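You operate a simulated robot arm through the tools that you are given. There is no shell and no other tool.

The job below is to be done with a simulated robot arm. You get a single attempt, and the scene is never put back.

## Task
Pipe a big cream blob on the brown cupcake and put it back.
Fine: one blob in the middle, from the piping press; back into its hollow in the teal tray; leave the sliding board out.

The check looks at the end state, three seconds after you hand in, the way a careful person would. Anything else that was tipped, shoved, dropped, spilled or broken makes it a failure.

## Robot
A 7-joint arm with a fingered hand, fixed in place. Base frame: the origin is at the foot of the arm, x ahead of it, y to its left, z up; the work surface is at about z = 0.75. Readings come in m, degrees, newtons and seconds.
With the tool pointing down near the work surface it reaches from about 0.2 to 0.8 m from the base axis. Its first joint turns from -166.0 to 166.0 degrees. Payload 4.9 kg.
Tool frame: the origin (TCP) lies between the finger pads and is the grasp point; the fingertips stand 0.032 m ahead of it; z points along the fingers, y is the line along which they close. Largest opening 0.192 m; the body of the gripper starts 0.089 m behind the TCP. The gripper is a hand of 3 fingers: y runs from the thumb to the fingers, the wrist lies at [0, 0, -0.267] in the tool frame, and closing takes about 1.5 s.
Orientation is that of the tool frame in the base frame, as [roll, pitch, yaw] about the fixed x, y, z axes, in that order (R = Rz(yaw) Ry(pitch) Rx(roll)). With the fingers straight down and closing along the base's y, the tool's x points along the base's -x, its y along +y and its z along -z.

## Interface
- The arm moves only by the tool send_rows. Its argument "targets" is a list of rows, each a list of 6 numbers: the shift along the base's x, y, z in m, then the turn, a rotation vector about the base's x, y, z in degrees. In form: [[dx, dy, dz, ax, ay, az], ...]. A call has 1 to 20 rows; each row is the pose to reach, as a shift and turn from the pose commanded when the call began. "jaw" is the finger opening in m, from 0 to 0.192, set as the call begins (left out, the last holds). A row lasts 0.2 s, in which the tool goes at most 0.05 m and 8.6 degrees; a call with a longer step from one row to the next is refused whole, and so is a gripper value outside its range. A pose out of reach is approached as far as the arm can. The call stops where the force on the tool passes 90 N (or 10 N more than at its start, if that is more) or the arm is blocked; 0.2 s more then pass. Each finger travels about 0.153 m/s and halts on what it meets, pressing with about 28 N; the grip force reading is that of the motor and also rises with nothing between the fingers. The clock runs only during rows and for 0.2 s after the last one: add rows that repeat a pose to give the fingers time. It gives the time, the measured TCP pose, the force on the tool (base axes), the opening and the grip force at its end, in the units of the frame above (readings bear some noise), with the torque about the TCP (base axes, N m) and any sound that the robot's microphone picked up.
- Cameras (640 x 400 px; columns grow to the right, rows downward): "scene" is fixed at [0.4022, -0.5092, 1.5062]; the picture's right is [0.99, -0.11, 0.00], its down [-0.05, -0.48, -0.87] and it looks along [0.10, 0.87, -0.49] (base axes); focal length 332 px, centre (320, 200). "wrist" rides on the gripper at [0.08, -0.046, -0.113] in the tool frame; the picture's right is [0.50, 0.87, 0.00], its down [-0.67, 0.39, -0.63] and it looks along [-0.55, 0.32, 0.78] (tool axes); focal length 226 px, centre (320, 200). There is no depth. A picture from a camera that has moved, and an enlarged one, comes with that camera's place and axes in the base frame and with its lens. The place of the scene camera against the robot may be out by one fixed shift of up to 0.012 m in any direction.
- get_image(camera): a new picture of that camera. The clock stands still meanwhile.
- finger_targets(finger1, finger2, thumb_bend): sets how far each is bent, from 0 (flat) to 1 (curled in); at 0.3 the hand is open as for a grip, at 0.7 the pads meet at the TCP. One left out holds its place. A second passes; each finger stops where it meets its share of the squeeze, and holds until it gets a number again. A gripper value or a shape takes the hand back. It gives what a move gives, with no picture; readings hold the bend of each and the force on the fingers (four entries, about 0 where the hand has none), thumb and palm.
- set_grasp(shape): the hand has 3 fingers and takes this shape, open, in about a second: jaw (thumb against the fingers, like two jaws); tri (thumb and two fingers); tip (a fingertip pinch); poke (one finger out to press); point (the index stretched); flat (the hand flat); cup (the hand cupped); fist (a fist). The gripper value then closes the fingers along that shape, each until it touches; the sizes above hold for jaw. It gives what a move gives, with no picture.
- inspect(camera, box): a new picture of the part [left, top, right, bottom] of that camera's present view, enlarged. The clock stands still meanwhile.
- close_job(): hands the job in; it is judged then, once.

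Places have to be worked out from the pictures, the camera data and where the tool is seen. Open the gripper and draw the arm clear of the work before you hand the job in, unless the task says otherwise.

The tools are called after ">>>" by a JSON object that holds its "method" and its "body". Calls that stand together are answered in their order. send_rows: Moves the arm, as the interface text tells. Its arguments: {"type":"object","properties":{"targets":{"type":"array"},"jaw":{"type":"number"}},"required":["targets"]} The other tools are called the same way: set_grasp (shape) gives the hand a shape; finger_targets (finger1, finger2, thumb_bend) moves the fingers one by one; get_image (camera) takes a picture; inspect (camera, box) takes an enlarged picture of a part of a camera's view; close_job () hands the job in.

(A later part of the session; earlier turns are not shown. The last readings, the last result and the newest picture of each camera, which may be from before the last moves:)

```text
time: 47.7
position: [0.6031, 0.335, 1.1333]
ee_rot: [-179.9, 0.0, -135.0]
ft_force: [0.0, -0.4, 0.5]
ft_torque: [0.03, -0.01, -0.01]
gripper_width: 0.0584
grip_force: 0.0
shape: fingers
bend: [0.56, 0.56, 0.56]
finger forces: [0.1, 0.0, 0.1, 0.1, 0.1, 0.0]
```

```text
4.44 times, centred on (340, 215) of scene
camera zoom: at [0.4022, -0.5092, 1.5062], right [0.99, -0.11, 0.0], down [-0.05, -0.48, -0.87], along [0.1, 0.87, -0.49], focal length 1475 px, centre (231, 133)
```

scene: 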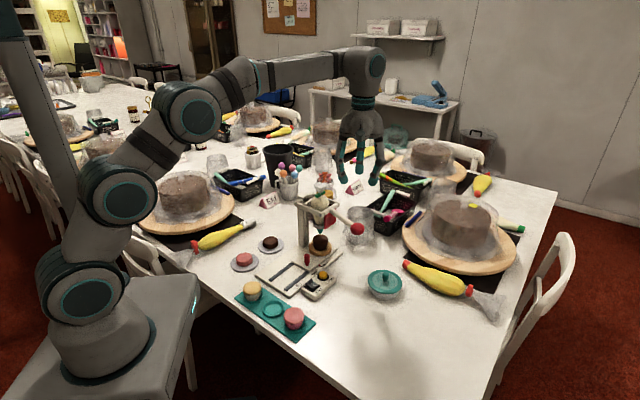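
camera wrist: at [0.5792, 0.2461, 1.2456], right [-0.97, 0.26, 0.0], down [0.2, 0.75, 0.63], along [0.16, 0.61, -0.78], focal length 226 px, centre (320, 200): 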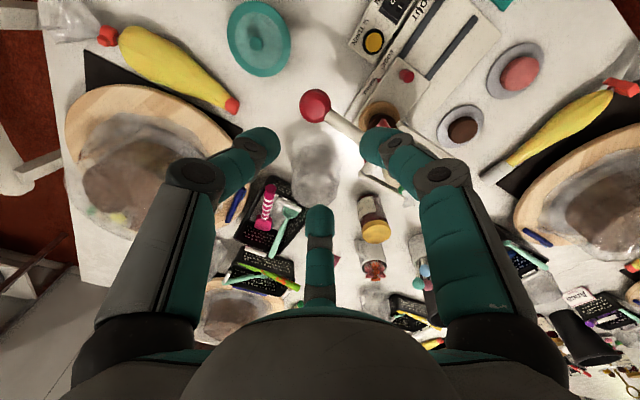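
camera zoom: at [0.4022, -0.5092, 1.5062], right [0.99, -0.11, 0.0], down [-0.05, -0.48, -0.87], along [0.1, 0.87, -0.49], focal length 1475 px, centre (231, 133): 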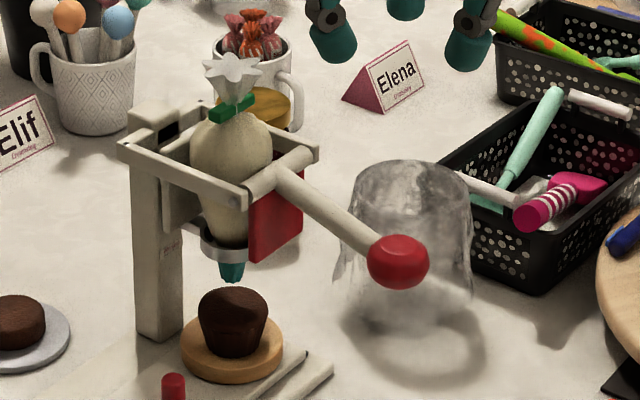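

The ball works out at (0.609, 0.334, 0.932) and the lever hub at about (0.531, 0.413, 0.959), so it slopes about 14° with R≈0.114 m. I'll lean the hand 20° outward, form a three-finger nest, and hover just over the ball.

>>> {"method": "finger_targets", "body": {"finger1": 0.66, "finger2": 0.66, "thumb_bend": 0.66}}

>>> {"method": "send_rows", "body": {"targets": [[0.007, -0.006, -0.03, 3.54, 3.54, 0], [0.014, -0.012, -0.06, 7.07, 7.07, 0], [0.021, -0.017, -0.09, 10.6, 10.6, 0], [0.0277, -0.0228, -0.1167, 14.14, 14.14, 0], [0.0277, -0.0228, -0.1167, 14.14, 14.14, 0]]}}

>>> {"method": "get_image", "body": {"camera": "wrist"}}

>>> {"method": "inspect", "body": {"camera": "scene", "box": [290, 130, 420, 260]}}

```text
time: 48.7
position: [0.6022, 0.3355, 1.133]
ee_rot: [-179.9, -0.1, -135.0]
ft_force: [-0.2, 0.0, -0.4]
ft_torque: [0.04, -0.03, -0.01]
gripper_width: 0.018
grip_force: 0.1
shape: fingers
bend: [0.66, 0.66, 0.66]
finger forces: [0.0, 0.0, 0.0, 0.0, 0.0, 0.0]
```

```text
time: 49.9
position: [0.6303, 0.3132, 1.0172]
ee_rot: [160.0, 0.0, -135.0]
ft_force: [-0.3, -0.1, 0.0]
ft_torque: [0.01, -0.04, 0.04]
gripper_width: 0.0179
grip_force: 0.1
shape: fingers
bend: [0.66, 0.66, 0.66]
finger forces: [0.1, 0.1, 0.0, 0.0, 0.0, 0.0]
```

```text
taken
camera wrist: at [0.6315, 0.1985, 1.1074], right [-0.93, 0.22, 0.3], down [0.37, 0.58, 0.73], along [-0.01, 0.78, -0.62], focal length 226 px, centre (320, 200)
```

wrist: 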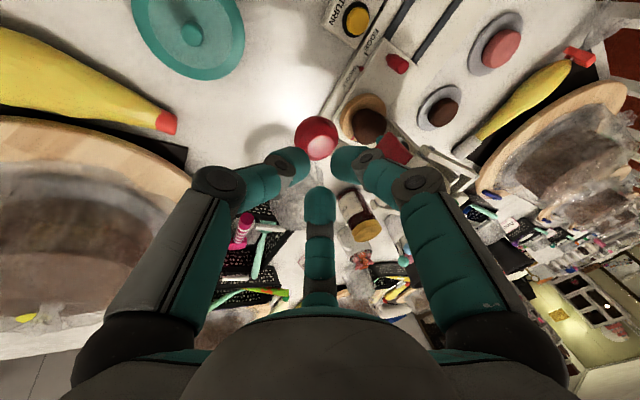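

```text
3.08 times, centred on (355, 195) of scene
camera zoom: at [0.4022, -0.5092, 1.5062], right [0.99, -0.11, 0.0], down [-0.05, -0.48, -0.87], along [0.1, 0.87, -0.49], focal length 1021 px, centre (212, 215)
```

zoom: 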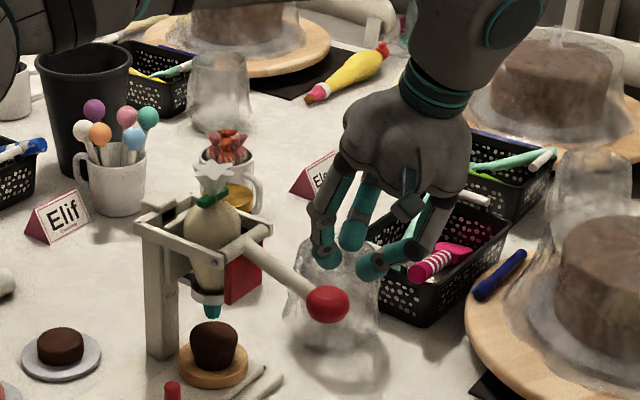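

The ball lies on the hand's axis to within about 3 mm. I'll advance 36 mm along that axis to just above contact.

>>> {"method": "send_rows", "body": {"targets": [[-0.001, 0.0025, -0.01, 0, 0, 0], [-0.0035, 0.005, -0.02, 0, 0, 0], [-0.0067, 0.0087, -0.0338, 0, 0, 0], [-0.0067, 0.0087, -0.0338, 0, 0, 0]]}}

>>> {"method": "inspect", "body": {"camera": "wrist", "box": [230, 80, 410, 240]}}

>>> {"method": "inspect", "body": {"camera": "scene", "box": [300, 170, 390, 260]}}

```text
time: 50.9
position: [0.6236, 0.3211, 0.9832]
ee_rot: [160.0, 0.0, -135.1]
ft_force: [-0.3, 0.1, 0.1]
ft_torque: [-0.02, -0.01, -0.01]
gripper_width: 0.0178
grip_force: 0.1
shape: fingers
bend: [0.66, 0.66, 0.66]
finger forces: [0.0, 0.0, 0.1, 0.0, 0.1, 0.0]
```

```text
2.50 times, centred on (320, 160) of wrist
camera zoom: at [0.6253, 0.2073, 1.0732], right [-0.93, 0.22, 0.3], down [0.37, 0.58, 0.73], along [-0.01, 0.78, -0.62], focal length 565 px, centre (320, 300)
```

zoom: 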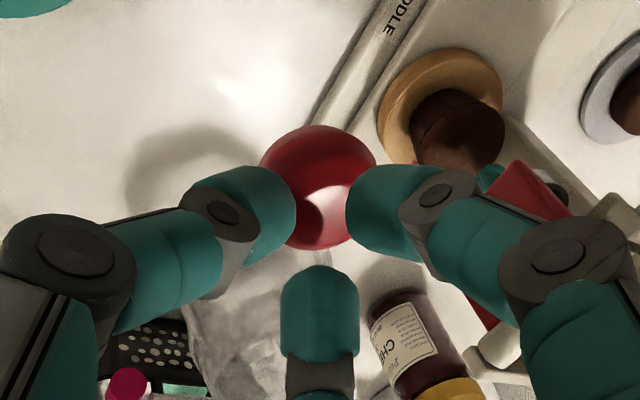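

```text
4.44 times, centred on (345, 215) of scene
camera zoom: at [0.4022, -0.5092, 1.5062], right [0.99, -0.11, 0.0], down [-0.05, -0.48, -0.87], along [0.1, 0.87, -0.49], focal length 1475 px, centre (209, 133)
```

zoom: 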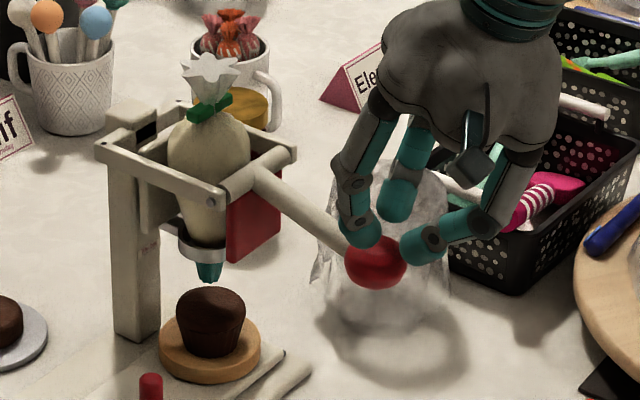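

The ball is nested right between the fingertips, and the scene view also shows the nozzle clearly. I'll advance slowly until contact.

>>> {"method": "send_rows", "body": {"targets": [[-0.0007, 0.0007, -0.003, 0, 0, 0], [-0.0014, 0.0014, -0.006, 0, 0, 0], [-0.0022, 0.0022, -0.009, 0, 0, 0], [-0.0022, 0.0022, -0.009, 0, 0, 0]]}}

>>> {"method": "inspect", "body": {"camera": "wrist", "box": [230, 80, 410, 240]}}

>>> {"method": "inspect", "body": {"camera": "scene", "box": [300, 170, 390, 260]}}

```text
time: 51.9
position: [0.6216, 0.3232, 0.9734]
ee_rot: [160.0, 0.0, -135.0]
ft_force: [0.2, 1.0, -0.4]
ft_torque: [0.0, 0.01, 0.04]
gripper_width: 0.0181
grip_force: 0.1
shape: fingers
bend: [0.66, 0.66, 0.66]
finger forces: [0.0, 0.0, 0.1, 0.0, 0.0, 0.1]
```

```text
2.50 times, centred on (320, 160) of wrist
camera zoom: at [0.6233, 0.2093, 1.0637], right [-0.93, 0.22, 0.3], down [0.37, 0.58, 0.73], along [-0.01, 0.78, -0.62], focal length 565 px, centre (320, 300)
```

zoom: 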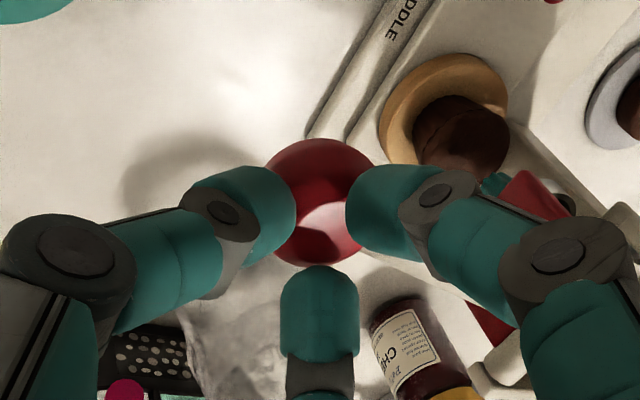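

```text
4.44 times, centred on (345, 215) of scene
camera zoom: at [0.4022, -0.5092, 1.5062], right [0.99, -0.11, 0.0], down [-0.05, -0.48, -0.87], along [0.1, 0.87, -0.49], focal length 1475 px, centre (209, 133)
```

zoom: 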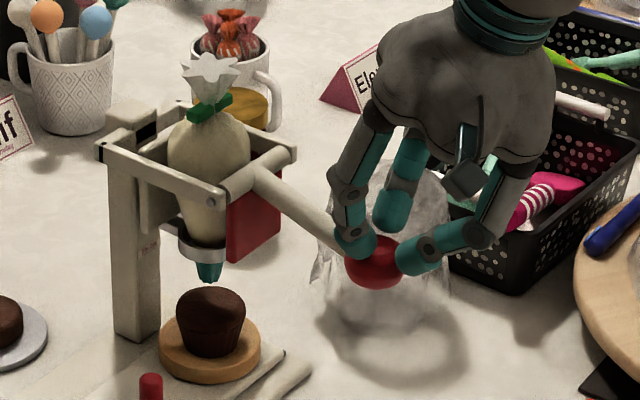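

No contact yet, so I'll continue in small steps.

>>> {"method": "send_rows", "body": {"targets": [[-0.0006, 0.0006, -0.003, 0, 0, 0], [-0.0012, 0.0012, -0.006, 0, 0, 0], [-0.0012, 0.0012, -0.006, 0, 0, 0]]}}

>>> {"method": "send_rows", "body": {"targets": [[-0.0006, 0.0006, -0.003, 0, 0, 0], [-0.0006, 0.0006, -0.003, 0, 0, 0]]}}

>>> {"method": "inspect", "body": {"camera": "scene", "box": [300, 170, 390, 260]}}

>>> {"method": "inspect", "body": {"camera": "wrist", "box": [230, 80, 410, 240]}}

```text
time: 52.7
position: [0.6207, 0.3241, 0.9685]
ee_rot: [160.0, 0.0, -135.0]
ft_force: [0.3, -0.5, 0.4]
ft_torque: [-0.04, -0.04, 0.02]
gripper_width: 0.0179
grip_force: 0.7
shape: fingers
bend: [0.66, 0.66, 0.66]
finger forces: [0.1, 0.0, 0.0, 0.0, 1.4, 0.1]
```

```text
time: 53.3
position: [0.6206, 0.3257, 0.9652]
ee_rot: [160.0, 0.0, -135.1]
ft_force: [0.2, -0.7, 0.4]
ft_torque: [0.0, -0.01, -0.02]
gripper_width: 0.018
grip_force: 1.0
shape: fingers
bend: [0.66, 0.66, 0.66]
finger forces: [0.0, 0.5, 0.1, 0.0, 1.2, 0.0]
```

```text
4.44 times, centred on (345, 215) of scene
camera zoom: at [0.4022, -0.5092, 1.5062], right [0.99, -0.11, 0.0], down [-0.05, -0.48, -0.87], along [0.1, 0.87, -0.49], focal length 1475 px, centre (209, 133)
```

zoom: 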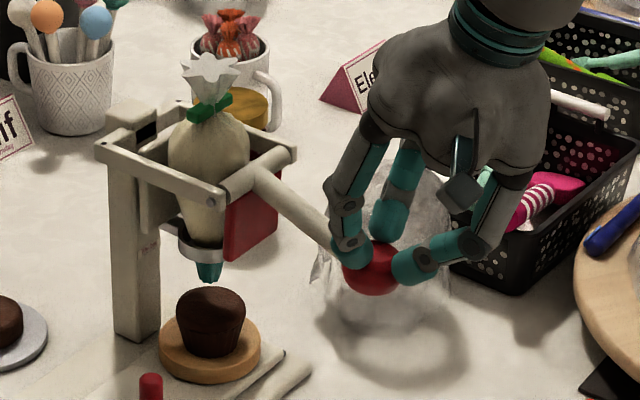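

```text
2.50 times, centred on (320, 160) of wrist
camera zoom: at [0.6216, 0.2109, 1.0547], right [-0.93, 0.22, 0.3], down [0.37, 0.58, 0.73], along [-0.01, 0.78, -0.62], focal length 565 px, centre (320, 300)
```

zoom: 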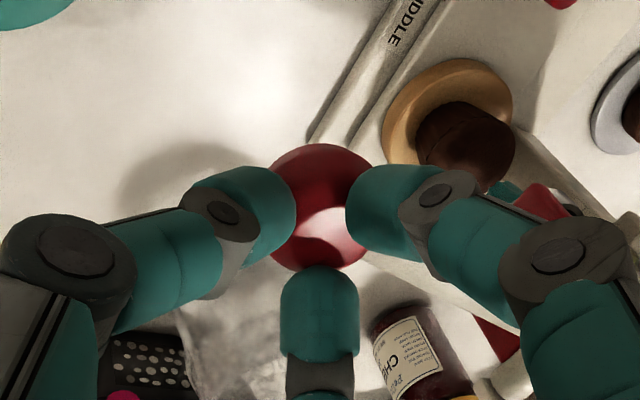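

The ball has started to move with about 1–2 N, and the lever turns freely. I'll follow the arc about 10° and watch the paddle and nozzle.

>>> {"method": "send_rows", "body": {"targets": [[-0.0011, 0.0011, -0.0047, 0, 0, 0], [-0.0022, 0.0022, -0.0095, 0, 0, 0], [-0.0036, 0.0036, -0.0141, 0, 0, 0], [-0.005, 0.005, -0.0187, 0, 0, 0], [-0.005, 0.005, -0.0187, 0, 0, 0]]}}

>>> {"method": "inspect", "body": {"camera": "scene", "box": [300, 170, 390, 260]}}

>>> {"method": "inspect", "body": {"camera": "wrist", "box": [230, 80, 410, 240]}}

```text
time: 54.5
position: [0.6149, 0.3304, 0.9457]
ee_rot: [160.0, -0.1, -135.0]
ft_force: [2.6, 0.6, 2.7]
ft_torque: [0.13, -0.05, -0.06]
gripper_width: 0.018
grip_force: 2.0
shape: fingers
bend: [0.66, 0.66, 0.66]
finger forces: [0.1, 3.8, 0.0, 0.0, 0.0, 0.0]
```

```text
4.44 times, centred on (345, 215) of scene
camera zoom: at [0.4022, -0.5092, 1.5062], right [0.99, -0.11, 0.0], down [-0.05, -0.48, -0.87], along [0.1, 0.87, -0.49], focal length 1475 px, centre (209, 133)
```

zoom: 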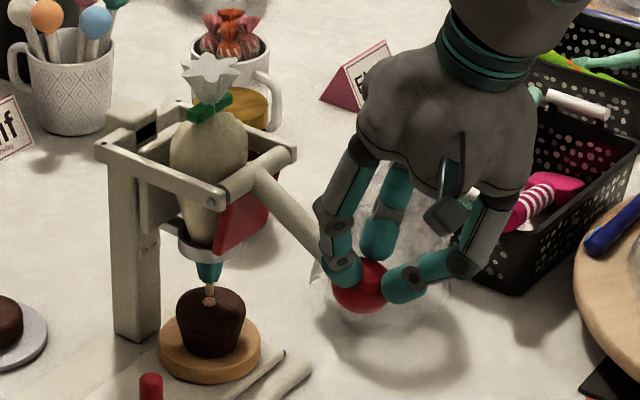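

```text
2.50 times, centred on (320, 160) of wrist
camera zoom: at [0.6165, 0.216, 1.0363], right [-0.93, 0.22, 0.3], down [0.37, 0.58, 0.73], along [-0.01, 0.78, -0.62], focal length 565 px, centre (320, 300)
```

zoom: 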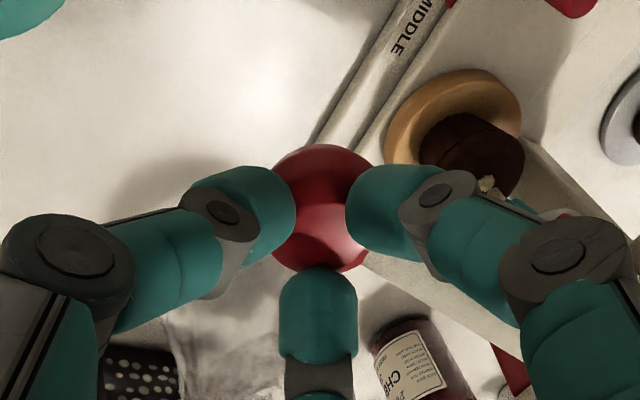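

Cream is beginning to come out onto the middle of the cup. I'll hold still briefly to see whether it flows with time or with stroke.

>>> {"method": "send_rows", "body": {"targets": [[0, 0, 0, 0, 0, 0], [0, 0, 0, 0, 0, 0]]}}

>>> {"method": "inspect", "body": {"camera": "scene", "box": [310, 210, 350, 260]}}

```text
time: 55.1
position: [0.6154, 0.3295, 0.9462]
ee_rot: [159.9, 0.0, -135.0]
ft_force: [1.5, 1.2, 3.5]
ft_torque: [0.09, -0.05, -0.01]
gripper_width: 0.0181
grip_force: 1.7
shape: fingers
bend: [0.66, 0.66, 0.66]
finger forces: [0.0, 3.9, 0.1, 0.1, 0.1, 0.0]
```

```text
8.00 times, centred on (330, 235) of scene
camera zoom: at [0.4022, -0.5092, 1.5062], right [0.99, -0.11, 0.0], down [-0.05, -0.48, -0.87], along [0.1, 0.87, -0.49], focal length 2655 px, centre (240, -80)
```

zoom: 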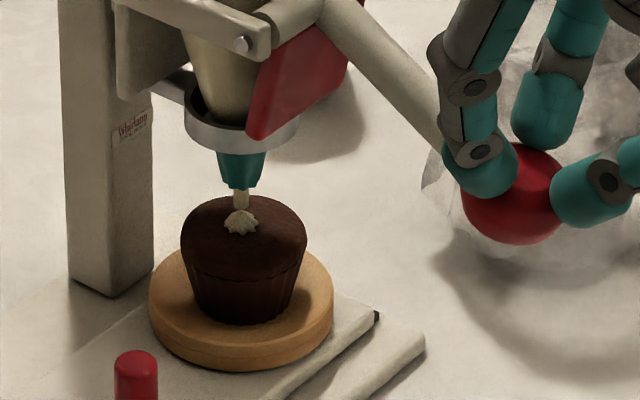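

A small blob has formed in the middle, so I'll keep pressing along the arc to make it big.

>>> {"method": "send_rows", "body": {"targets": [[-0.0018, 0.0018, -0.0043, 0, 0, 0], [-0.0036, 0.0036, -0.0086, 0, 0, 0], [-0.0056, 0.0056, -0.0126, 0, 0, 0], [-0.0077, 0.0077, -0.0167, 0, 0, 0], [-0.0077, 0.0077, -0.0167, 0, 0, 0]]}}

>>> {"method": "inspect", "body": {"camera": "scene", "box": [310, 210, 350, 260]}}

>>> {"method": "inspect", "body": {"camera": "wrist", "box": [230, 80, 410, 240]}}

```text
time: 56.3
position: [0.6072, 0.3377, 0.9313]
ee_rot: [160.0, 0.1, -134.9]
ft_force: [3.2, 0.1, 13.0]
ft_torque: [0.19, 0.01, -0.06]
gripper_width: 0.0177
grip_force: 6.9
shape: fingers
bend: [0.66, 0.65, 0.66]
finger forces: [4.9, 8.2, 0.0, 0.1, 0.1, 0.0]
```

```text
8.00 times, centred on (330, 235) of scene
camera zoom: at [0.4022, -0.5092, 1.5062], right [0.99, -0.11, 0.0], down [-0.05, -0.48, -0.87], along [0.1, 0.87, -0.49], focal length 2655 px, centre (240, -80)
```

zoom: 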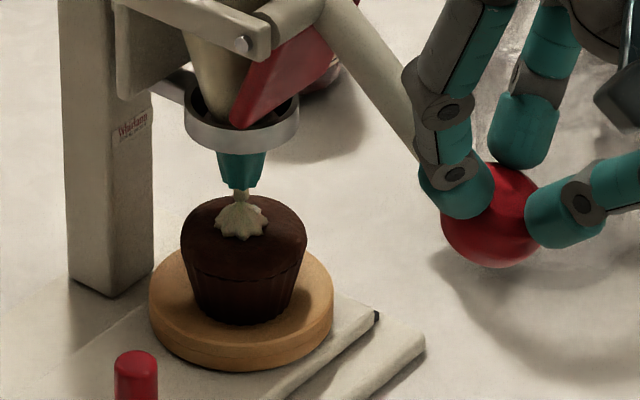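

```text
2.50 times, centred on (320, 160) of wrist
camera zoom: at [0.6089, 0.224, 1.0209], right [-0.93, 0.22, 0.29], down [0.37, 0.58, 0.73], along [-0.01, 0.78, -0.62], focal length 565 px, centre (320, 300)
```

zoom: 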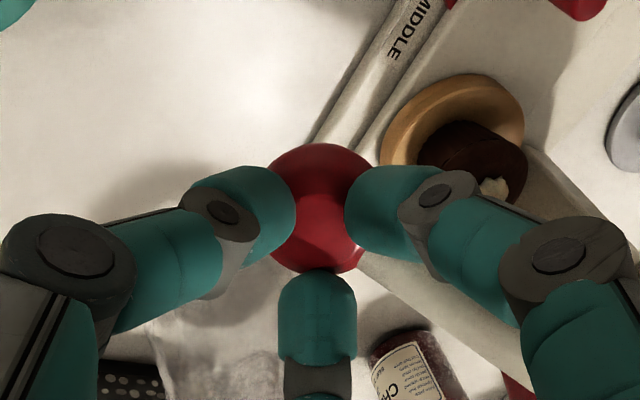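

The blob is now about 24 mm wide and still centred, at 13 N. I'll press about 10° further while leaning the hand more, to keep it square to the lever.

>>> {"method": "send_rows", "body": {"targets": [[-0.0013, 0.0013, -0.0045, 1.77, 1.77, 0], [-0.0028, 0.0028, -0.009, 3.54, 3.54, 0], [-0.0042, 0.0042, -0.0136, 5.3, 5.3, 0], [-0.0057, 0.0057, -0.0182, 7.07, 7.07, 0], [-0.0057, 0.0057, -0.0182, 7.07, 7.07, 0]]}}

>>> {"method": "inspect", "body": {"camera": "scene", "box": [310, 210, 350, 260]}}

>>> {"method": "inspect", "body": {"camera": "wrist", "box": [230, 80, 410, 240]}}

>>> {"method": "inspect", "body": {"camera": "scene", "box": [290, 130, 420, 260]}}

```text
time: 57.5
position: [0.6084, 0.3375, 0.9221]
ee_rot: [150.8, 0.9, -135.3]
ft_force: [25.9, -48.6, 59.2]
ft_torque: [-1.5, -0.67, 0.04]
gripper_width: 0.02
grip_force: 41.5
shape: fingers
bend: [0.65, 0.65, 0.63]
finger forces: [12.8, 8.8, 0.0, 0.0, 61.2, 0.0]
```

```text
8.00 times, centred on (330, 235) of scene
camera zoom: at [0.4022, -0.5092, 1.5062], right [0.99, -0.11, 0.0], down [-0.05, -0.48, -0.87], along [0.1, 0.87, -0.49], focal length 2655 px, centre (240, -80)
```

zoom: 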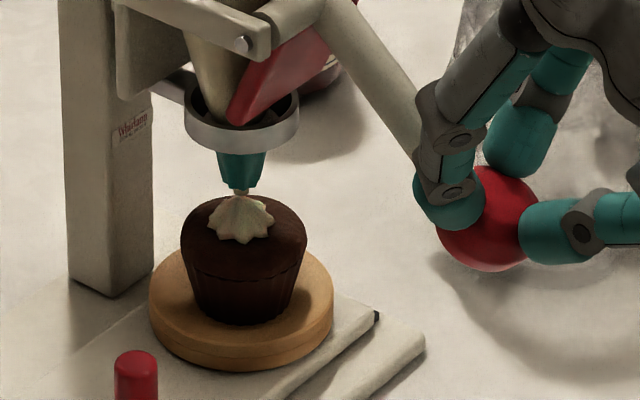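

```text
2.50 times, centred on (320, 160) of wrist
camera zoom: at [0.6185, 0.2135, 0.9964], right [-0.89, 0.18, 0.41], down [0.45, 0.49, 0.75], along [-0.07, 0.86, -0.51], focal length 565 px, centre (320, 300)
```

zoom: 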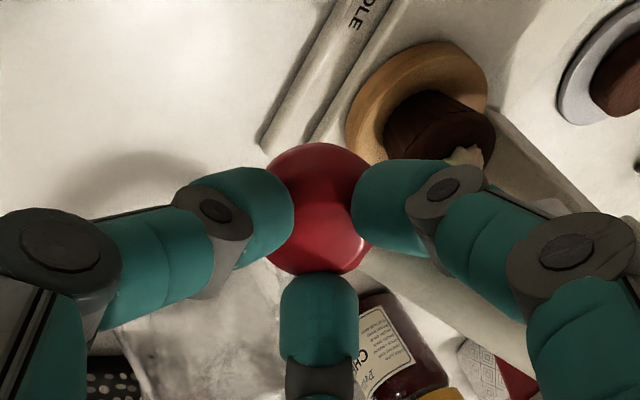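

```text
3.08 times, centred on (355, 195) of scene
camera zoom: at [0.4022, -0.5092, 1.5062], right [0.99, -0.11, 0.0], down [-0.05, -0.48, -0.87], along [0.1, 0.87, -0.49], focal length 1021 px, centre (212, 215)
```

zoom: 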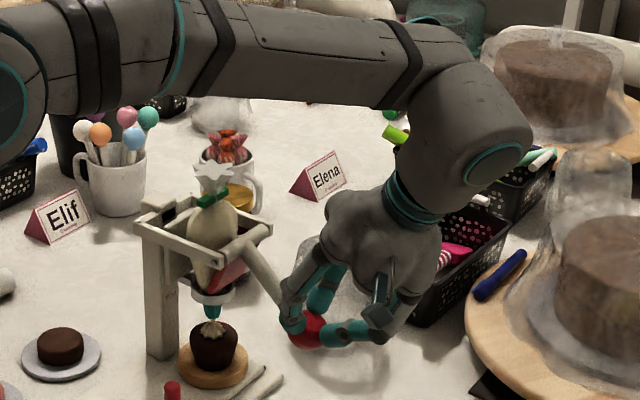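

The lever has reached its stop: the force rose to about 80 N and the blob is now about 28 mm wide. I'll ease the push a little, keep the lever down, and see whether cream still flows.

>>> {"method": "send_rows", "body": {"targets": [[0.002, -0.002, 0.003, 0, 0, 0], [0.004, -0.004, 0.006, 0, 0, 0], [0.004, -0.004, 0.006, 0, 0, 0]]}}

>>> {"method": "inspect", "body": {"camera": "scene", "box": [310, 210, 350, 260]}}

```text
time: 58.3
position: [0.6088, 0.3367, 0.9229]
ee_rot: [150.3, 0.6, -135.1]
ft_force: [26.4, -30.5, 39.8]
ft_torque: [-0.88, -0.83, 0.02]
gripper_width: 0.0198
grip_force: 30.5
shape: fingers
bend: [0.65, 0.65, 0.63]
finger forces: [6.1, 5.5, 0.0, 0.1, 49.5, 0.0]
```

```text
8.00 times, centred on (330, 235) of scene
camera zoom: at [0.4022, -0.5092, 1.5062], right [0.99, -0.11, 0.0], down [-0.05, -0.48, -0.87], along [0.1, 0.87, -0.49], focal length 2655 px, centre (240, -80)
```

zoom: 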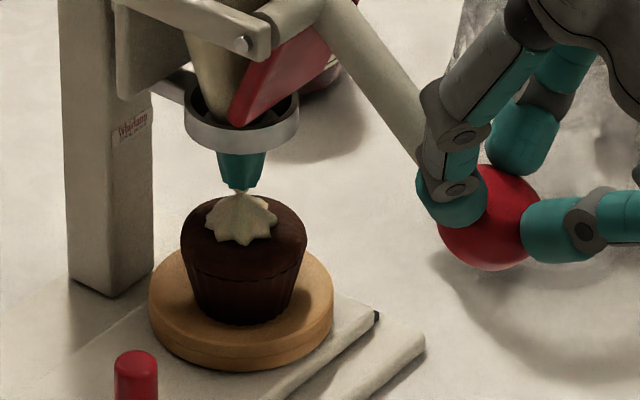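

Cream keeps flowing while the lever is held down. I'll hold about 1.2 s more and look again.

>>> {"method": "send_rows", "body": {"targets": [[0, 0, 0, 0, 0, 0], [0, 0, 0, 0, 0, 0], [0, 0, 0, 0, 0, 0], [0, 0, 0, 0, 0, 0], [0, 0, 0, 0, 0, 0]]}}

>>> {"method": "inspect", "body": {"camera": "scene", "box": [310, 210, 350, 260]}}

```text
time: 59.5
position: [0.611, 0.3379, 0.9236]
ee_rot: [150.4, 0.6, -135.1]
ft_force: [26.9, -28.4, 39.6]
ft_torque: [-0.81, -0.95, -0.01]
gripper_width: 0.02
grip_force: 29.6
shape: fingers
bend: [0.65, 0.65, 0.64]
finger forces: [5.5, 5.1, 0.0, 0.0, 49.9, 0.0]
```

```text
8.00 times, centred on (330, 235) of scene
camera zoom: at [0.4022, -0.5092, 1.5062], right [0.99, -0.11, 0.0], down [-0.05, -0.48, -0.87], along [0.1, 0.87, -0.49], focal length 2655 px, centre (240, -80)
```

zoom: 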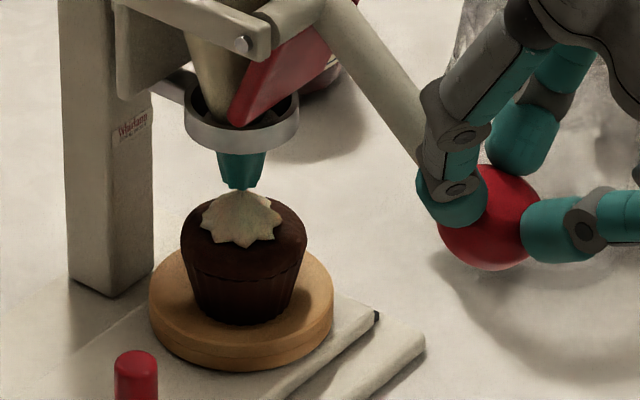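

The blob is about 35 mm wide now. I'll hold half a second longer and compare.

>>> {"method": "send_rows", "body": {"targets": [[0, 0, 0, 0, 0, 0], [0, 0, 0, 0, 0, 0]]}}

>>> {"method": "inspect", "body": {"camera": "scene", "box": [310, 210, 350, 260]}}

>>> {"method": "inspect", "body": {"camera": "scene", "box": [308, 225, 334, 250]}}

```text
time: 60.1
position: [0.6096, 0.3366, 0.9231]
ee_rot: [150.4, 0.6, -135.1]
ft_force: [27.6, -28.0, 39.1]
ft_torque: [-0.83, -0.93, -0.02]
gripper_width: 0.0199
grip_force: 29.9
shape: fingers
bend: [0.65, 0.65, 0.64]
finger forces: [5.4, 5.1, 0.0, 0.0, 49.7, 0.0]
```

```text
8.00 times, centred on (330, 235) of scene
camera zoom: at [0.4022, -0.5092, 1.5062], right [0.99, -0.11, 0.0], down [-0.05, -0.48, -0.87], along [0.1, 0.87, -0.49], focal length 2655 px, centre (240, -80)
```

zoom: 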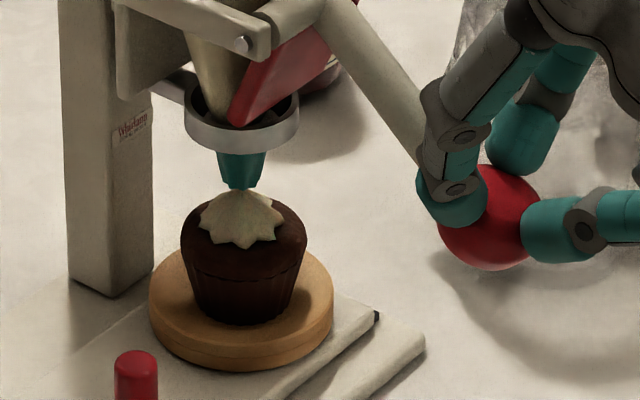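

```text
16.00 times, centred on (321, 238) of scene
camera zoom: at [0.4022, -0.5092, 1.5062], right [0.99, -0.11, 0.0], down [-0.05, -0.48, -0.87], along [0.1, 0.87, -0.49], focal length 5309 px, centre (304, -400)
```

zoom: 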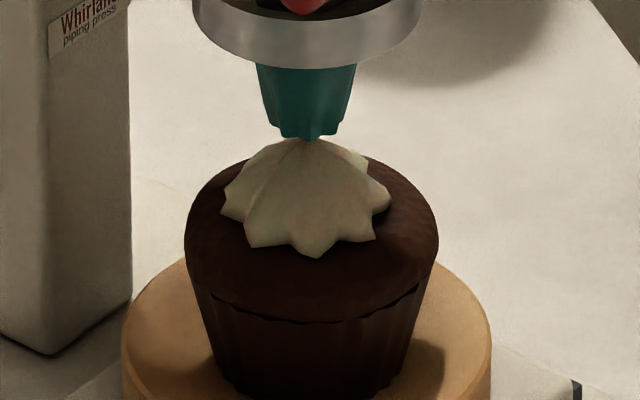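

The blob is about 36 mm wide on a 54 mm cup, nicely centred, and clearly big. I'll release now by backing the hand up along the lever's arc, and see whether the lever springs back.

>>> {"method": "send_rows", "body": {"targets": [[0.001, -0.001, 0.007, -3.5, -3.5, 0], [0.0017, -0.0017, 0.0122, -7.07, -7.07, 0], [0.0055, -0.0055, 0.0205, -7.07, -7.07, 0], [0.0094, -0.0094, 0.0289, -7.07, -7.07, 0], [0.0144, -0.0144, 0.0476, -7.07, -7.07, 0], [0.017, -0.017, 0.065, -7.07, -7.07, 0], [0.022, -0.022, 0.085, -7.07, -7.07, 0]]}}

>>> {"method": "inspect", "body": {"camera": "scene", "box": [300, 170, 390, 260]}}

>>> {"method": "inspect", "body": {"camera": "scene", "box": [310, 210, 350, 260]}}

```text
time: 61.7
position: [0.6276, 0.3177, 1.0021]
ee_rot: [160.0, -0.1, -135.0]
ft_force: [-0.3, -0.1, -0.5]
ft_torque: [0.0, 0.02, 0.0]
gripper_width: 0.0174
grip_force: 0.0
shape: fingers
bend: [0.66, 0.66, 0.66]
finger forces: [0.0, 0.0, 0.0, 0.1, 0.0, 0.0]
```

```text
4.44 times, centred on (345, 215) of scene
camera zoom: at [0.4022, -0.5092, 1.5062], right [0.99, -0.11, 0.0], down [-0.05, -0.48, -0.87], along [0.1, 0.87, -0.49], focal length 1475 px, centre (209, 133)
```

zoom: 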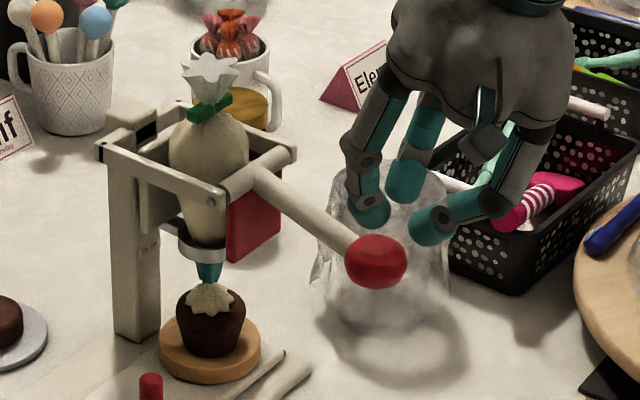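

```text
8.00 times, centred on (330, 235) of scene
camera zoom: at [0.4022, -0.5092, 1.5062], right [0.99, -0.11, 0.0], down [-0.05, -0.48, -0.87], along [0.1, 0.87, -0.49], focal length 2655 px, centre (240, -80)
```

zoom: 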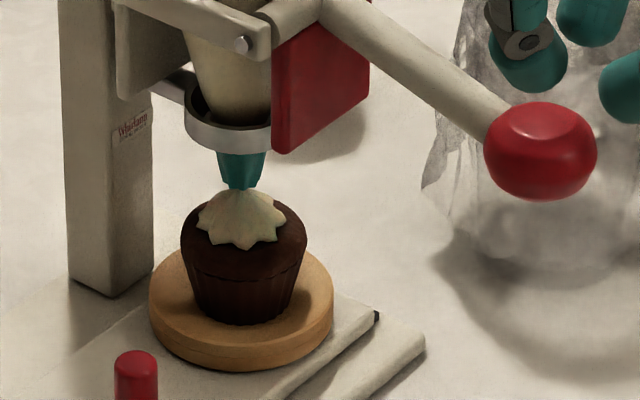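

The lever sprang back by itself, leaving one big centred blob about 38 mm wide. I'll rise, turn the hand back, and return to the front of the press for the peg.

>>> {"method": "send_rows", "body": {"targets": [[0, 0, 0.03, -3.54, -3.54, 0], [-0.006, 0.004, 0.06, -7.07, -7.07, 0], [-0.012, 0.009, 0.09, -10.6, -10.6, 0], [-0.018, 0.013, 0.115, -14.14, -14.14, 0], [-0.025, 0.017, 0.133, -14.14, -14.14, 0], [-0.025, 0.017, 0.133, -14.14, -14.14, 0]]}}

>>> {"method": "send_rows", "body": {"targets": [[-0.02, -0.006, 0, 0, 0, -8.2], [-0.045, -0.013, 0, 0, 0, -16.4], [-0.07, -0.021, 0, 0, 0, -24.6], [-0.095, -0.029, 0, 0, 0, -32.8], [-0.12, -0.037, 0, 0, 0, -41.0], [-0.145, -0.045, 0, 0, 0, -49.2], [-0.17, -0.053, 0, 0, 0, -57.4], [-0.195, -0.061, 0, 0, 0, -65.6], [-0.22, -0.069, 0, 0, 0, -73.8], [-0.245, -0.077, 0, 0, 0, -82.0], [-0.265, -0.083, 0, 0, 0, -90.0], [-0.265, -0.083, 0, 0, 0, -90.0]]}}

>>> {"method": "finger_targets", "body": {"finger1": 0.56, "finger2": 0.56, "thumb_bend": 0.56}}

>>> {"method": "inspect", "body": {"camera": "scene", "box": [270, 200, 370, 290]}}

```text
time: 63.1
position: [0.6043, 0.3347, 1.1355]
ee_rot: [-180.0, -0.1, -135.0]
ft_force: [-0.2, 0.8, 1.0]
ft_torque: [0.04, 0.02, 0.01]
gripper_width: 0.0175
grip_force: 0.1
shape: fingers
bend: [0.66, 0.66, 0.66]
finger forces: [0.0, 0.0, 0.0, 0.0, 0.0, 0.0]
```

```text
time: 65.7
position: [0.3371, 0.251, 1.1343]
ee_rot: [180.0, -0.1, 134.9]
ft_force: [-0.9, -0.8, 0.4]
ft_torque: [0.02, 0.0, 0.0]
gripper_width: 0.0174
grip_force: 0.0
shape: fingers
bend: [0.66, 0.66, 0.66]
finger forces: [0.1, 0.0, 0.0, 0.0, 0.0, 0.0]
```

```text
time: 66.7
position: [0.3389, 0.2516, 1.1343]
ee_rot: [179.9, 0.0, 135.0]
ft_force: [-0.7, -0.2, 0.1]
ft_torque: [0.01, 0.01, -0.01]
gripper_width: 0.0583
grip_force: 0.1
shape: fingers
bend: [0.56, 0.56, 0.56]
finger forces: [0.0, 0.0, 0.0, 0.0, 0.1, 0.0]
```

```text
4.44 times, centred on (320, 245) of scene
camera zoom: at [0.4022, -0.5092, 1.5062], right [0.99, -0.11, 0.0], down [-0.05, -0.48, -0.87], along [0.1, 0.87, -0.49], focal length 1475 px, centre (320, 0)
```

zoom: 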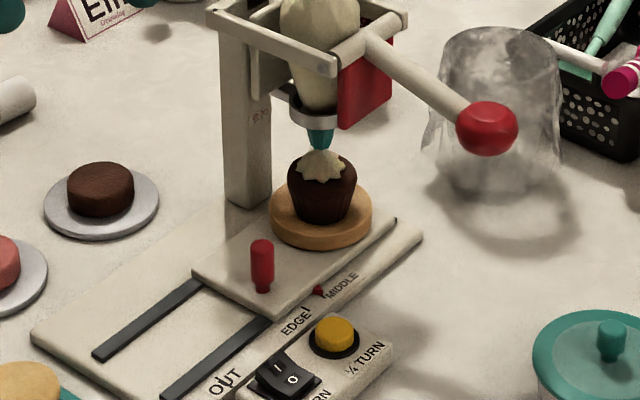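

Everything is in place: pointer on MIDDLE, blob intact. I'll lean 25° again and retrace my path down to the peg.

>>> {"method": "send_rows", "body": {"targets": [[0, 0, -0.04, 4.42, -4.42, 0], [0, 0, -0.08, 8.84, -8.84, 0], [0, 0, -0.12, 13.26, -13.26, 0], [0, 0, -0.16, 17.68, -17.68, 0], [0, 0, -0.2, 17.68, -17.68, 0], [0.025, 0.025, -0.212, 17.68, -17.68, 0], [0.05, 0.05, -0.222, 17.68, -17.68, 0], [0.075, 0.075, -0.242, 17.68, -17.68, 0], [0.0934, 0.0937, -0.2669, 17.68, -17.68, 0], [0.0934, 0.0937, -0.2669, 17.68, -17.68, 0]]}}

>>> {"method": "inspect", "body": {"camera": "wrist", "box": [210, 60, 430, 240]}}

>>> {"method": "inspect", "body": {"camera": "scene", "box": [270, 190, 370, 290]}}

```text
time: 68.9
position: [0.4317, 0.3457, 0.8682]
ee_rot: [155.0, 0.0, 134.9]
ft_force: [0.5, 0.6, -0.2]
ft_torque: [-0.02, -0.03, 0.02]
gripper_width: 0.0583
grip_force: 0.2
shape: fingers
bend: [0.56, 0.56, 0.56]
finger forces: [0.1, 0.1, 0.0, 0.0, 0.1, 0.1]
```

```text
2.22 times, centred on (320, 150) of wrist
camera zoom: at [0.3122, 0.3387, 0.9505], right [0.2, 0.91, 0.37], down [0.53, -0.42, 0.74], along [0.82, 0.05, -0.57], focal length 502 px, centre (320, 311)
```

zoom: 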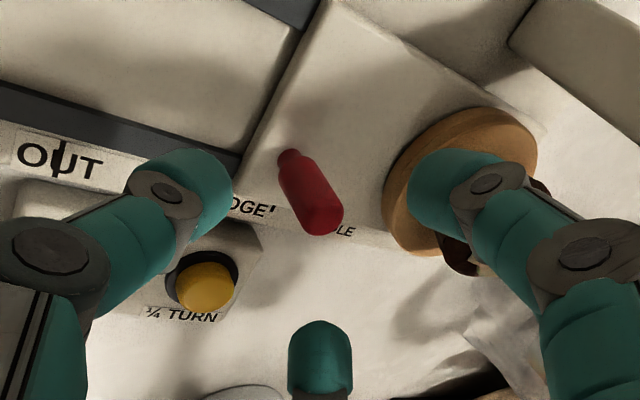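

```text
4.00 times, centred on (320, 240) of scene
camera zoom: at [0.4022, -0.5092, 1.5062], right [0.99, -0.11, 0.0], down [-0.05, -0.48, -0.87], along [0.1, 0.87, -0.49], focal length 1327 px, centre (320, 40)
```

zoom: 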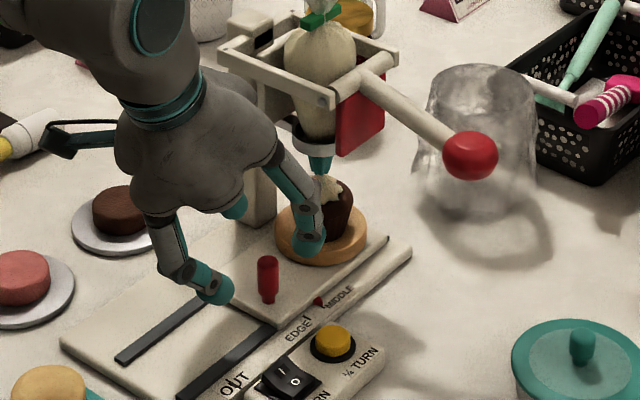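

The peg sits between the fingers as before, so I'll descend the rest of the way and close on it in two stages.

>>> {"method": "send_rows", "body": {"targets": [[0.008, 0.008, -0.02, 0, 0, 0], [0.011, 0.011, -0.035, 0, 0, 0], [0.012, 0.012, -0.045, 0, 0, 0], [0.012, 0.012, -0.045, 0, 0, 0]]}}

>>> {"method": "finger_targets", "body": {"finger1": 0.64, "finger2": 0.64, "thumb_bend": 0.64}}

>>> {"method": "finger_targets", "body": {"finger1": 0.7, "finger2": 0.7, "thumb_bend": 0.68}}

>>> {"method": "inspect", "body": {"camera": "wrist", "box": [210, 60, 430, 240]}}

>>> {"method": "inspect", "body": {"camera": "scene", "box": [270, 190, 370, 290]}}

```text
time: 69.9
position: [0.4431, 0.3574, 0.8241]
ee_rot: [154.9, 0.0, 134.9]
ft_force: [-0.3, -0.2, -0.3]
ft_torque: [0.02, 0.0, 0.01]
gripper_width: 0.0586
grip_force: 0.0
shape: fingers
bend: [0.56, 0.56, 0.56]
finger forces: [0.0, 0.0, 0.0, 0.0, 0.0, 0.0]
```

```text
time: 70.9
position: [0.4428, 0.3563, 0.8238]
ee_rot: [155.0, 0.0, 135.0]
ft_force: [-0.2, 0.1, 0.0]
ft_torque: [0.02, 0.0, 0.02]
gripper_width: 0.0263
grip_force: 0.0
shape: fingers
bend: [0.64, 0.64, 0.64]
finger forces: [0.1, 0.0, 0.0, 0.1, 0.1, 0.0]
```

```text
time: 71.9
position: [0.4435, 0.3551, 0.8225]
ee_rot: [155.0, -0.1, 135.0]
ft_force: [2.5, 0.4, -0.7]
ft_torque: [-0.03, 0.0, -0.04]
gripper_width: 0.0136
grip_force: 4.8
shape: fingers
bend: [0.67, 0.66, 0.67]
finger forces: [3.4, 4.8, 0.0, 0.0, 2.3, 0.0]
```

```text
2.22 times, centred on (320, 150) of wrist
camera zoom: at [0.324, 0.3496, 0.9059], right [0.2, 0.91, 0.37], down [0.53, -0.42, 0.74], along [0.82, 0.05, -0.57], focal length 502 px, centre (320, 311)
```

zoom: 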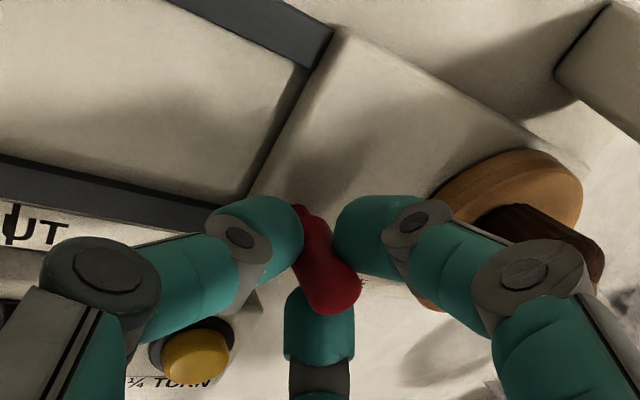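

```text
4.00 times, centred on (320, 240) of scene
camera zoom: at [0.4022, -0.5092, 1.5062], right [0.99, -0.11, 0.0], down [-0.05, -0.48, -0.87], along [0.1, 0.87, -0.49], focal length 1327 px, centre (320, 40)
```

zoom: 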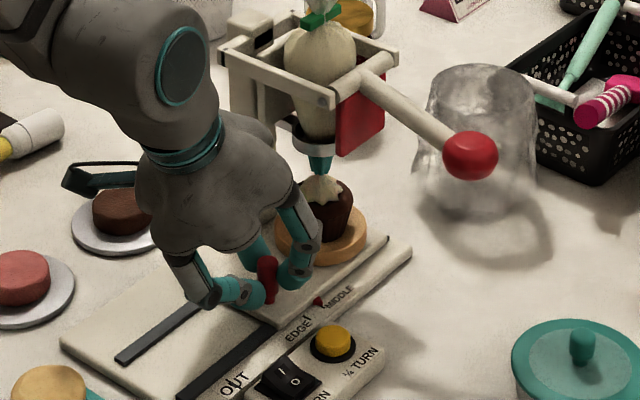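

The peg is gripped. I'll pull the board slowly outward, 40 mm first, and check cup and blob.

>>> {"method": "send_rows", "body": {"targets": [[-0.003, -0.003, 0, 0, 0, 0], [-0.007, -0.007, 0, 0, 0, 0], [-0.012, -0.012, 0, 0, 0, 0], [-0.017, -0.017, 0, 0, 0, 0], [-0.022, -0.022, 0, 0, 0, 0], [-0.026, -0.026, 0, 0, 0, 0], [-0.028, -0.028, 0, 0, 0, 0], [-0.028, -0.028, 0, 0, 0, 0]]}}

>>> {"method": "inspect", "body": {"camera": "scene", "box": [270, 190, 370, 290]}}

```text
time: 73.7
position: [0.4149, 0.3283, 0.8231]
ee_rot: [155.0, 0.0, 135.0]
ft_force: [2.5, -1.8, 1.2]
ft_torque: [-0.09, -0.08, -0.06]
gripper_width: 0.0132
grip_force: 5.6
shape: fingers
bend: [0.67, 0.66, 0.67]
finger forces: [2.9, 5.8, 0.1, 0.0, 2.4, 0.0]
```

```text
4.00 times, centred on (320, 240) of scene
camera zoom: at [0.4022, -0.5092, 1.5062], right [0.99, -0.11, 0.0], down [-0.05, -0.48, -0.87], along [0.1, 0.87, -0.49], focal length 1327 px, centre (320, 40)
```

zoom: 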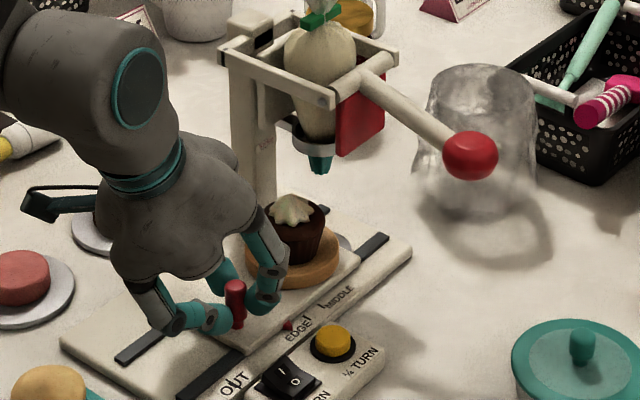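

The board comes out smoothly with the blob intact. I'll continue out by the remaining 75 mm minus a little.

>>> {"method": "send_rows", "body": {"targets": [[-0.004, -0.004, 0, 0, 0, 0], [-0.009, -0.009, 0, 0, 0, 0], [-0.014, -0.014, 0, 0, 0, 0], [-0.019, -0.019, 0, 0, 0, 0], [-0.024, -0.024, 0, 0, 0, 0], [-0.029, -0.029, 0, 0, 0, 0], [-0.034, -0.034, 0, 0, 0, 0], [-0.039, -0.039, 0, 0, 0, 0], [-0.044, -0.044, 0, 0, 0, 0], [-0.048, -0.048, 0, 0, 0, 0], [-0.0505, -0.0505, 0, 0, 0, 0], [-0.0505, -0.0505, 0, 0, 0, 0]]}}

>>> {"method": "inspect", "body": {"camera": "scene", "box": [250, 200, 350, 300]}}

>>> {"method": "inspect", "body": {"camera": "scene", "box": [285, 265, 325, 300]}}

```text
time: 76.3
position: [0.364, 0.2775, 0.8223]
ee_rot: [154.9, 0.0, 135.0]
ft_force: [2.6, -2.4, 1.4]
ft_torque: [-0.06, -0.09, -0.05]
gripper_width: 0.0132
grip_force: 5.9
shape: fingers
bend: [0.67, 0.66, 0.67]
finger forces: [2.8, 5.8, 0.0, 0.0, 2.6, 0.0]
```

```text
4.00 times, centred on (300, 250) of scene
camera zoom: at [0.4022, -0.5092, 1.5062], right [0.99, -0.11, 0.0], down [-0.05, -0.48, -0.87], along [0.1, 0.87, -0.49], focal length 1327 px, centre (400, 0)
```

zoom: 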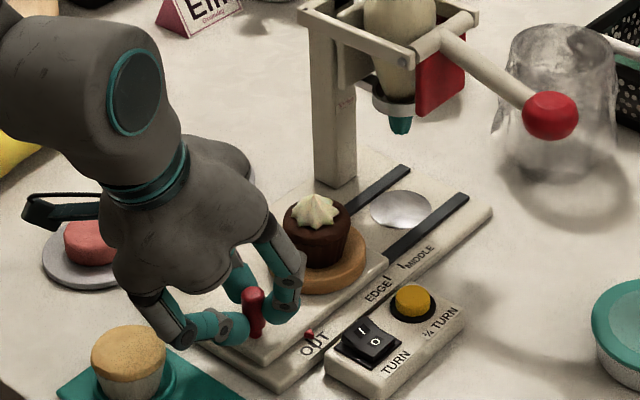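

```text
11.43 times, centred on (305, 282) of scene
camera zoom: at [0.4022, -0.5092, 1.5062], right [0.99, -0.11, 0.0], down [-0.05, -0.48, -0.87], along [0.1, 0.87, -0.49], focal length 3792 px, centre (491, -743)
```

zoom: 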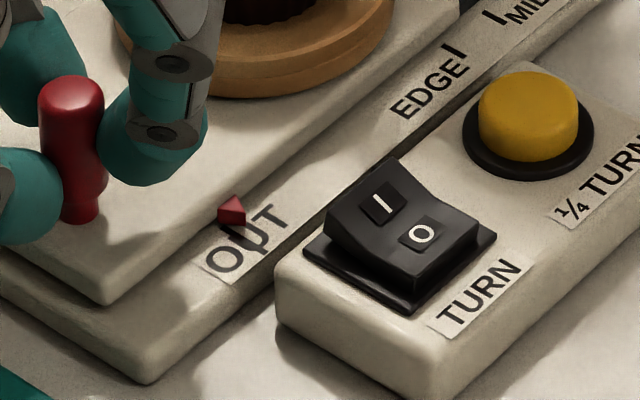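

The pointer is about 2 mm short of the OUT tick, so I'll pull that last bit.

>>> {"method": "send_rows", "body": {"targets": [[-0.001, -0.001, 0, 0, 0, 0], [-0.002, -0.002, 0, 0, 0, 0], [-0.002, -0.002, 0, 0, 0, 0]]}}

>>> {"method": "inspect", "body": {"camera": "scene", "box": [285, 265, 325, 300]}}

```text
time: 77.1
position: [0.3618, 0.2772, 0.8238]
ee_rot: [155.0, -0.1, 135.0]
ft_force: [0.9, -3.4, 1.8]
ft_torque: [-0.08, -0.05, -0.05]
gripper_width: 0.0128
grip_force: 5.9
shape: fingers
bend: [0.68, 0.66, 0.67]
finger forces: [2.7, 5.6, 0.0, 0.0, 3.4, 0.0]
```

```text
11.43 times, centred on (305, 282) of scene
camera zoom: at [0.4022, -0.5092, 1.5062], right [0.99, -0.11, 0.0], down [-0.05, -0.48, -0.87], along [0.1, 0.87, -0.49], focal length 3792 px, centre (491, -743)
```

zoom: 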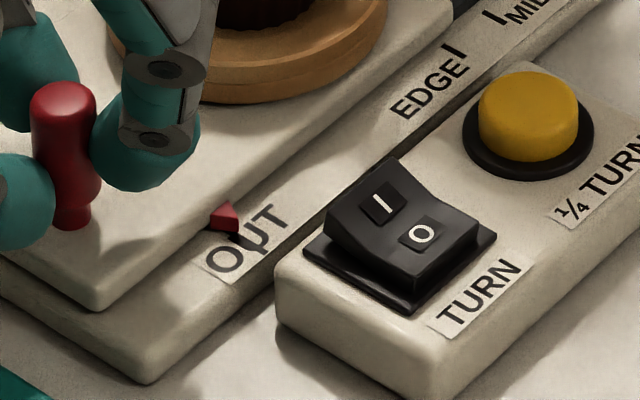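

The board is back at OUT. I'll release the peg and rise straight up.

>>> {"method": "finger_targets", "body": {"finger1": 0.56, "finger2": 0.56, "thumb_bend": 0.56}}

>>> {"method": "send_rows", "body": {"targets": [[0, 0, 0.012, 0, 0, 0], [0, 0, 0.035, 0, 0, 0], [0, 0, 0.07, 0, 0, 0], [0, 0, 0.11, 0, 0, 0], [0, 0, 0.11, 0, 0, 0]]}}

>>> {"method": "inspect", "body": {"camera": "scene", "box": [250, 200, 350, 300]}}

```text
time: 78.1
position: [0.3636, 0.2765, 0.8238]
ee_rot: [155.0, 0.0, 135.0]
ft_force: [-0.4, -0.7, 0.6]
ft_torque: [-0.02, 0.02, 0.01]
gripper_width: 0.058
grip_force: 0.0
shape: fingers
bend: [0.56, 0.56, 0.56]
finger forces: [0.1, 0.1, 0.0, 0.0, 0.0, 0.0]
```

```text
time: 79.3
position: [0.3623, 0.2756, 0.9331]
ee_rot: [155.0, 0.1, 135.0]
ft_force: [0.5, 0.1, -0.2]
ft_torque: [0.02, 0.01, 0.0]
gripper_width: 0.0585
grip_force: 0.0
shape: fingers
bend: [0.56, 0.56, 0.56]
finger forces: [0.0, 0.0, 0.0, 0.0, 0.1, 0.1]
```

```text
4.00 times, centred on (300, 250) of scene
camera zoom: at [0.4022, -0.5092, 1.5062], right [0.99, -0.11, 0.0], down [-0.05, -0.48, -0.87], along [0.1, 0.87, -0.49], focal length 1327 px, centre (400, 0)
```

zoom: 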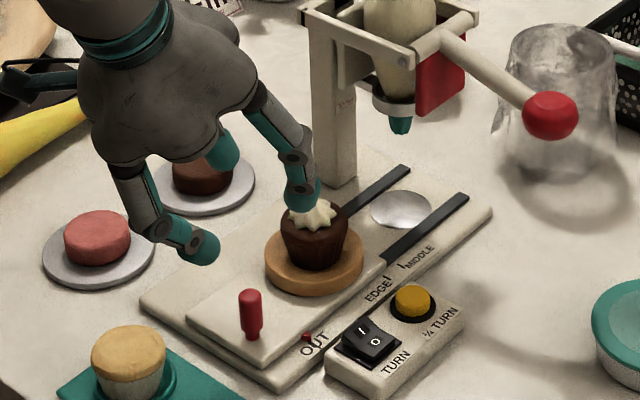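

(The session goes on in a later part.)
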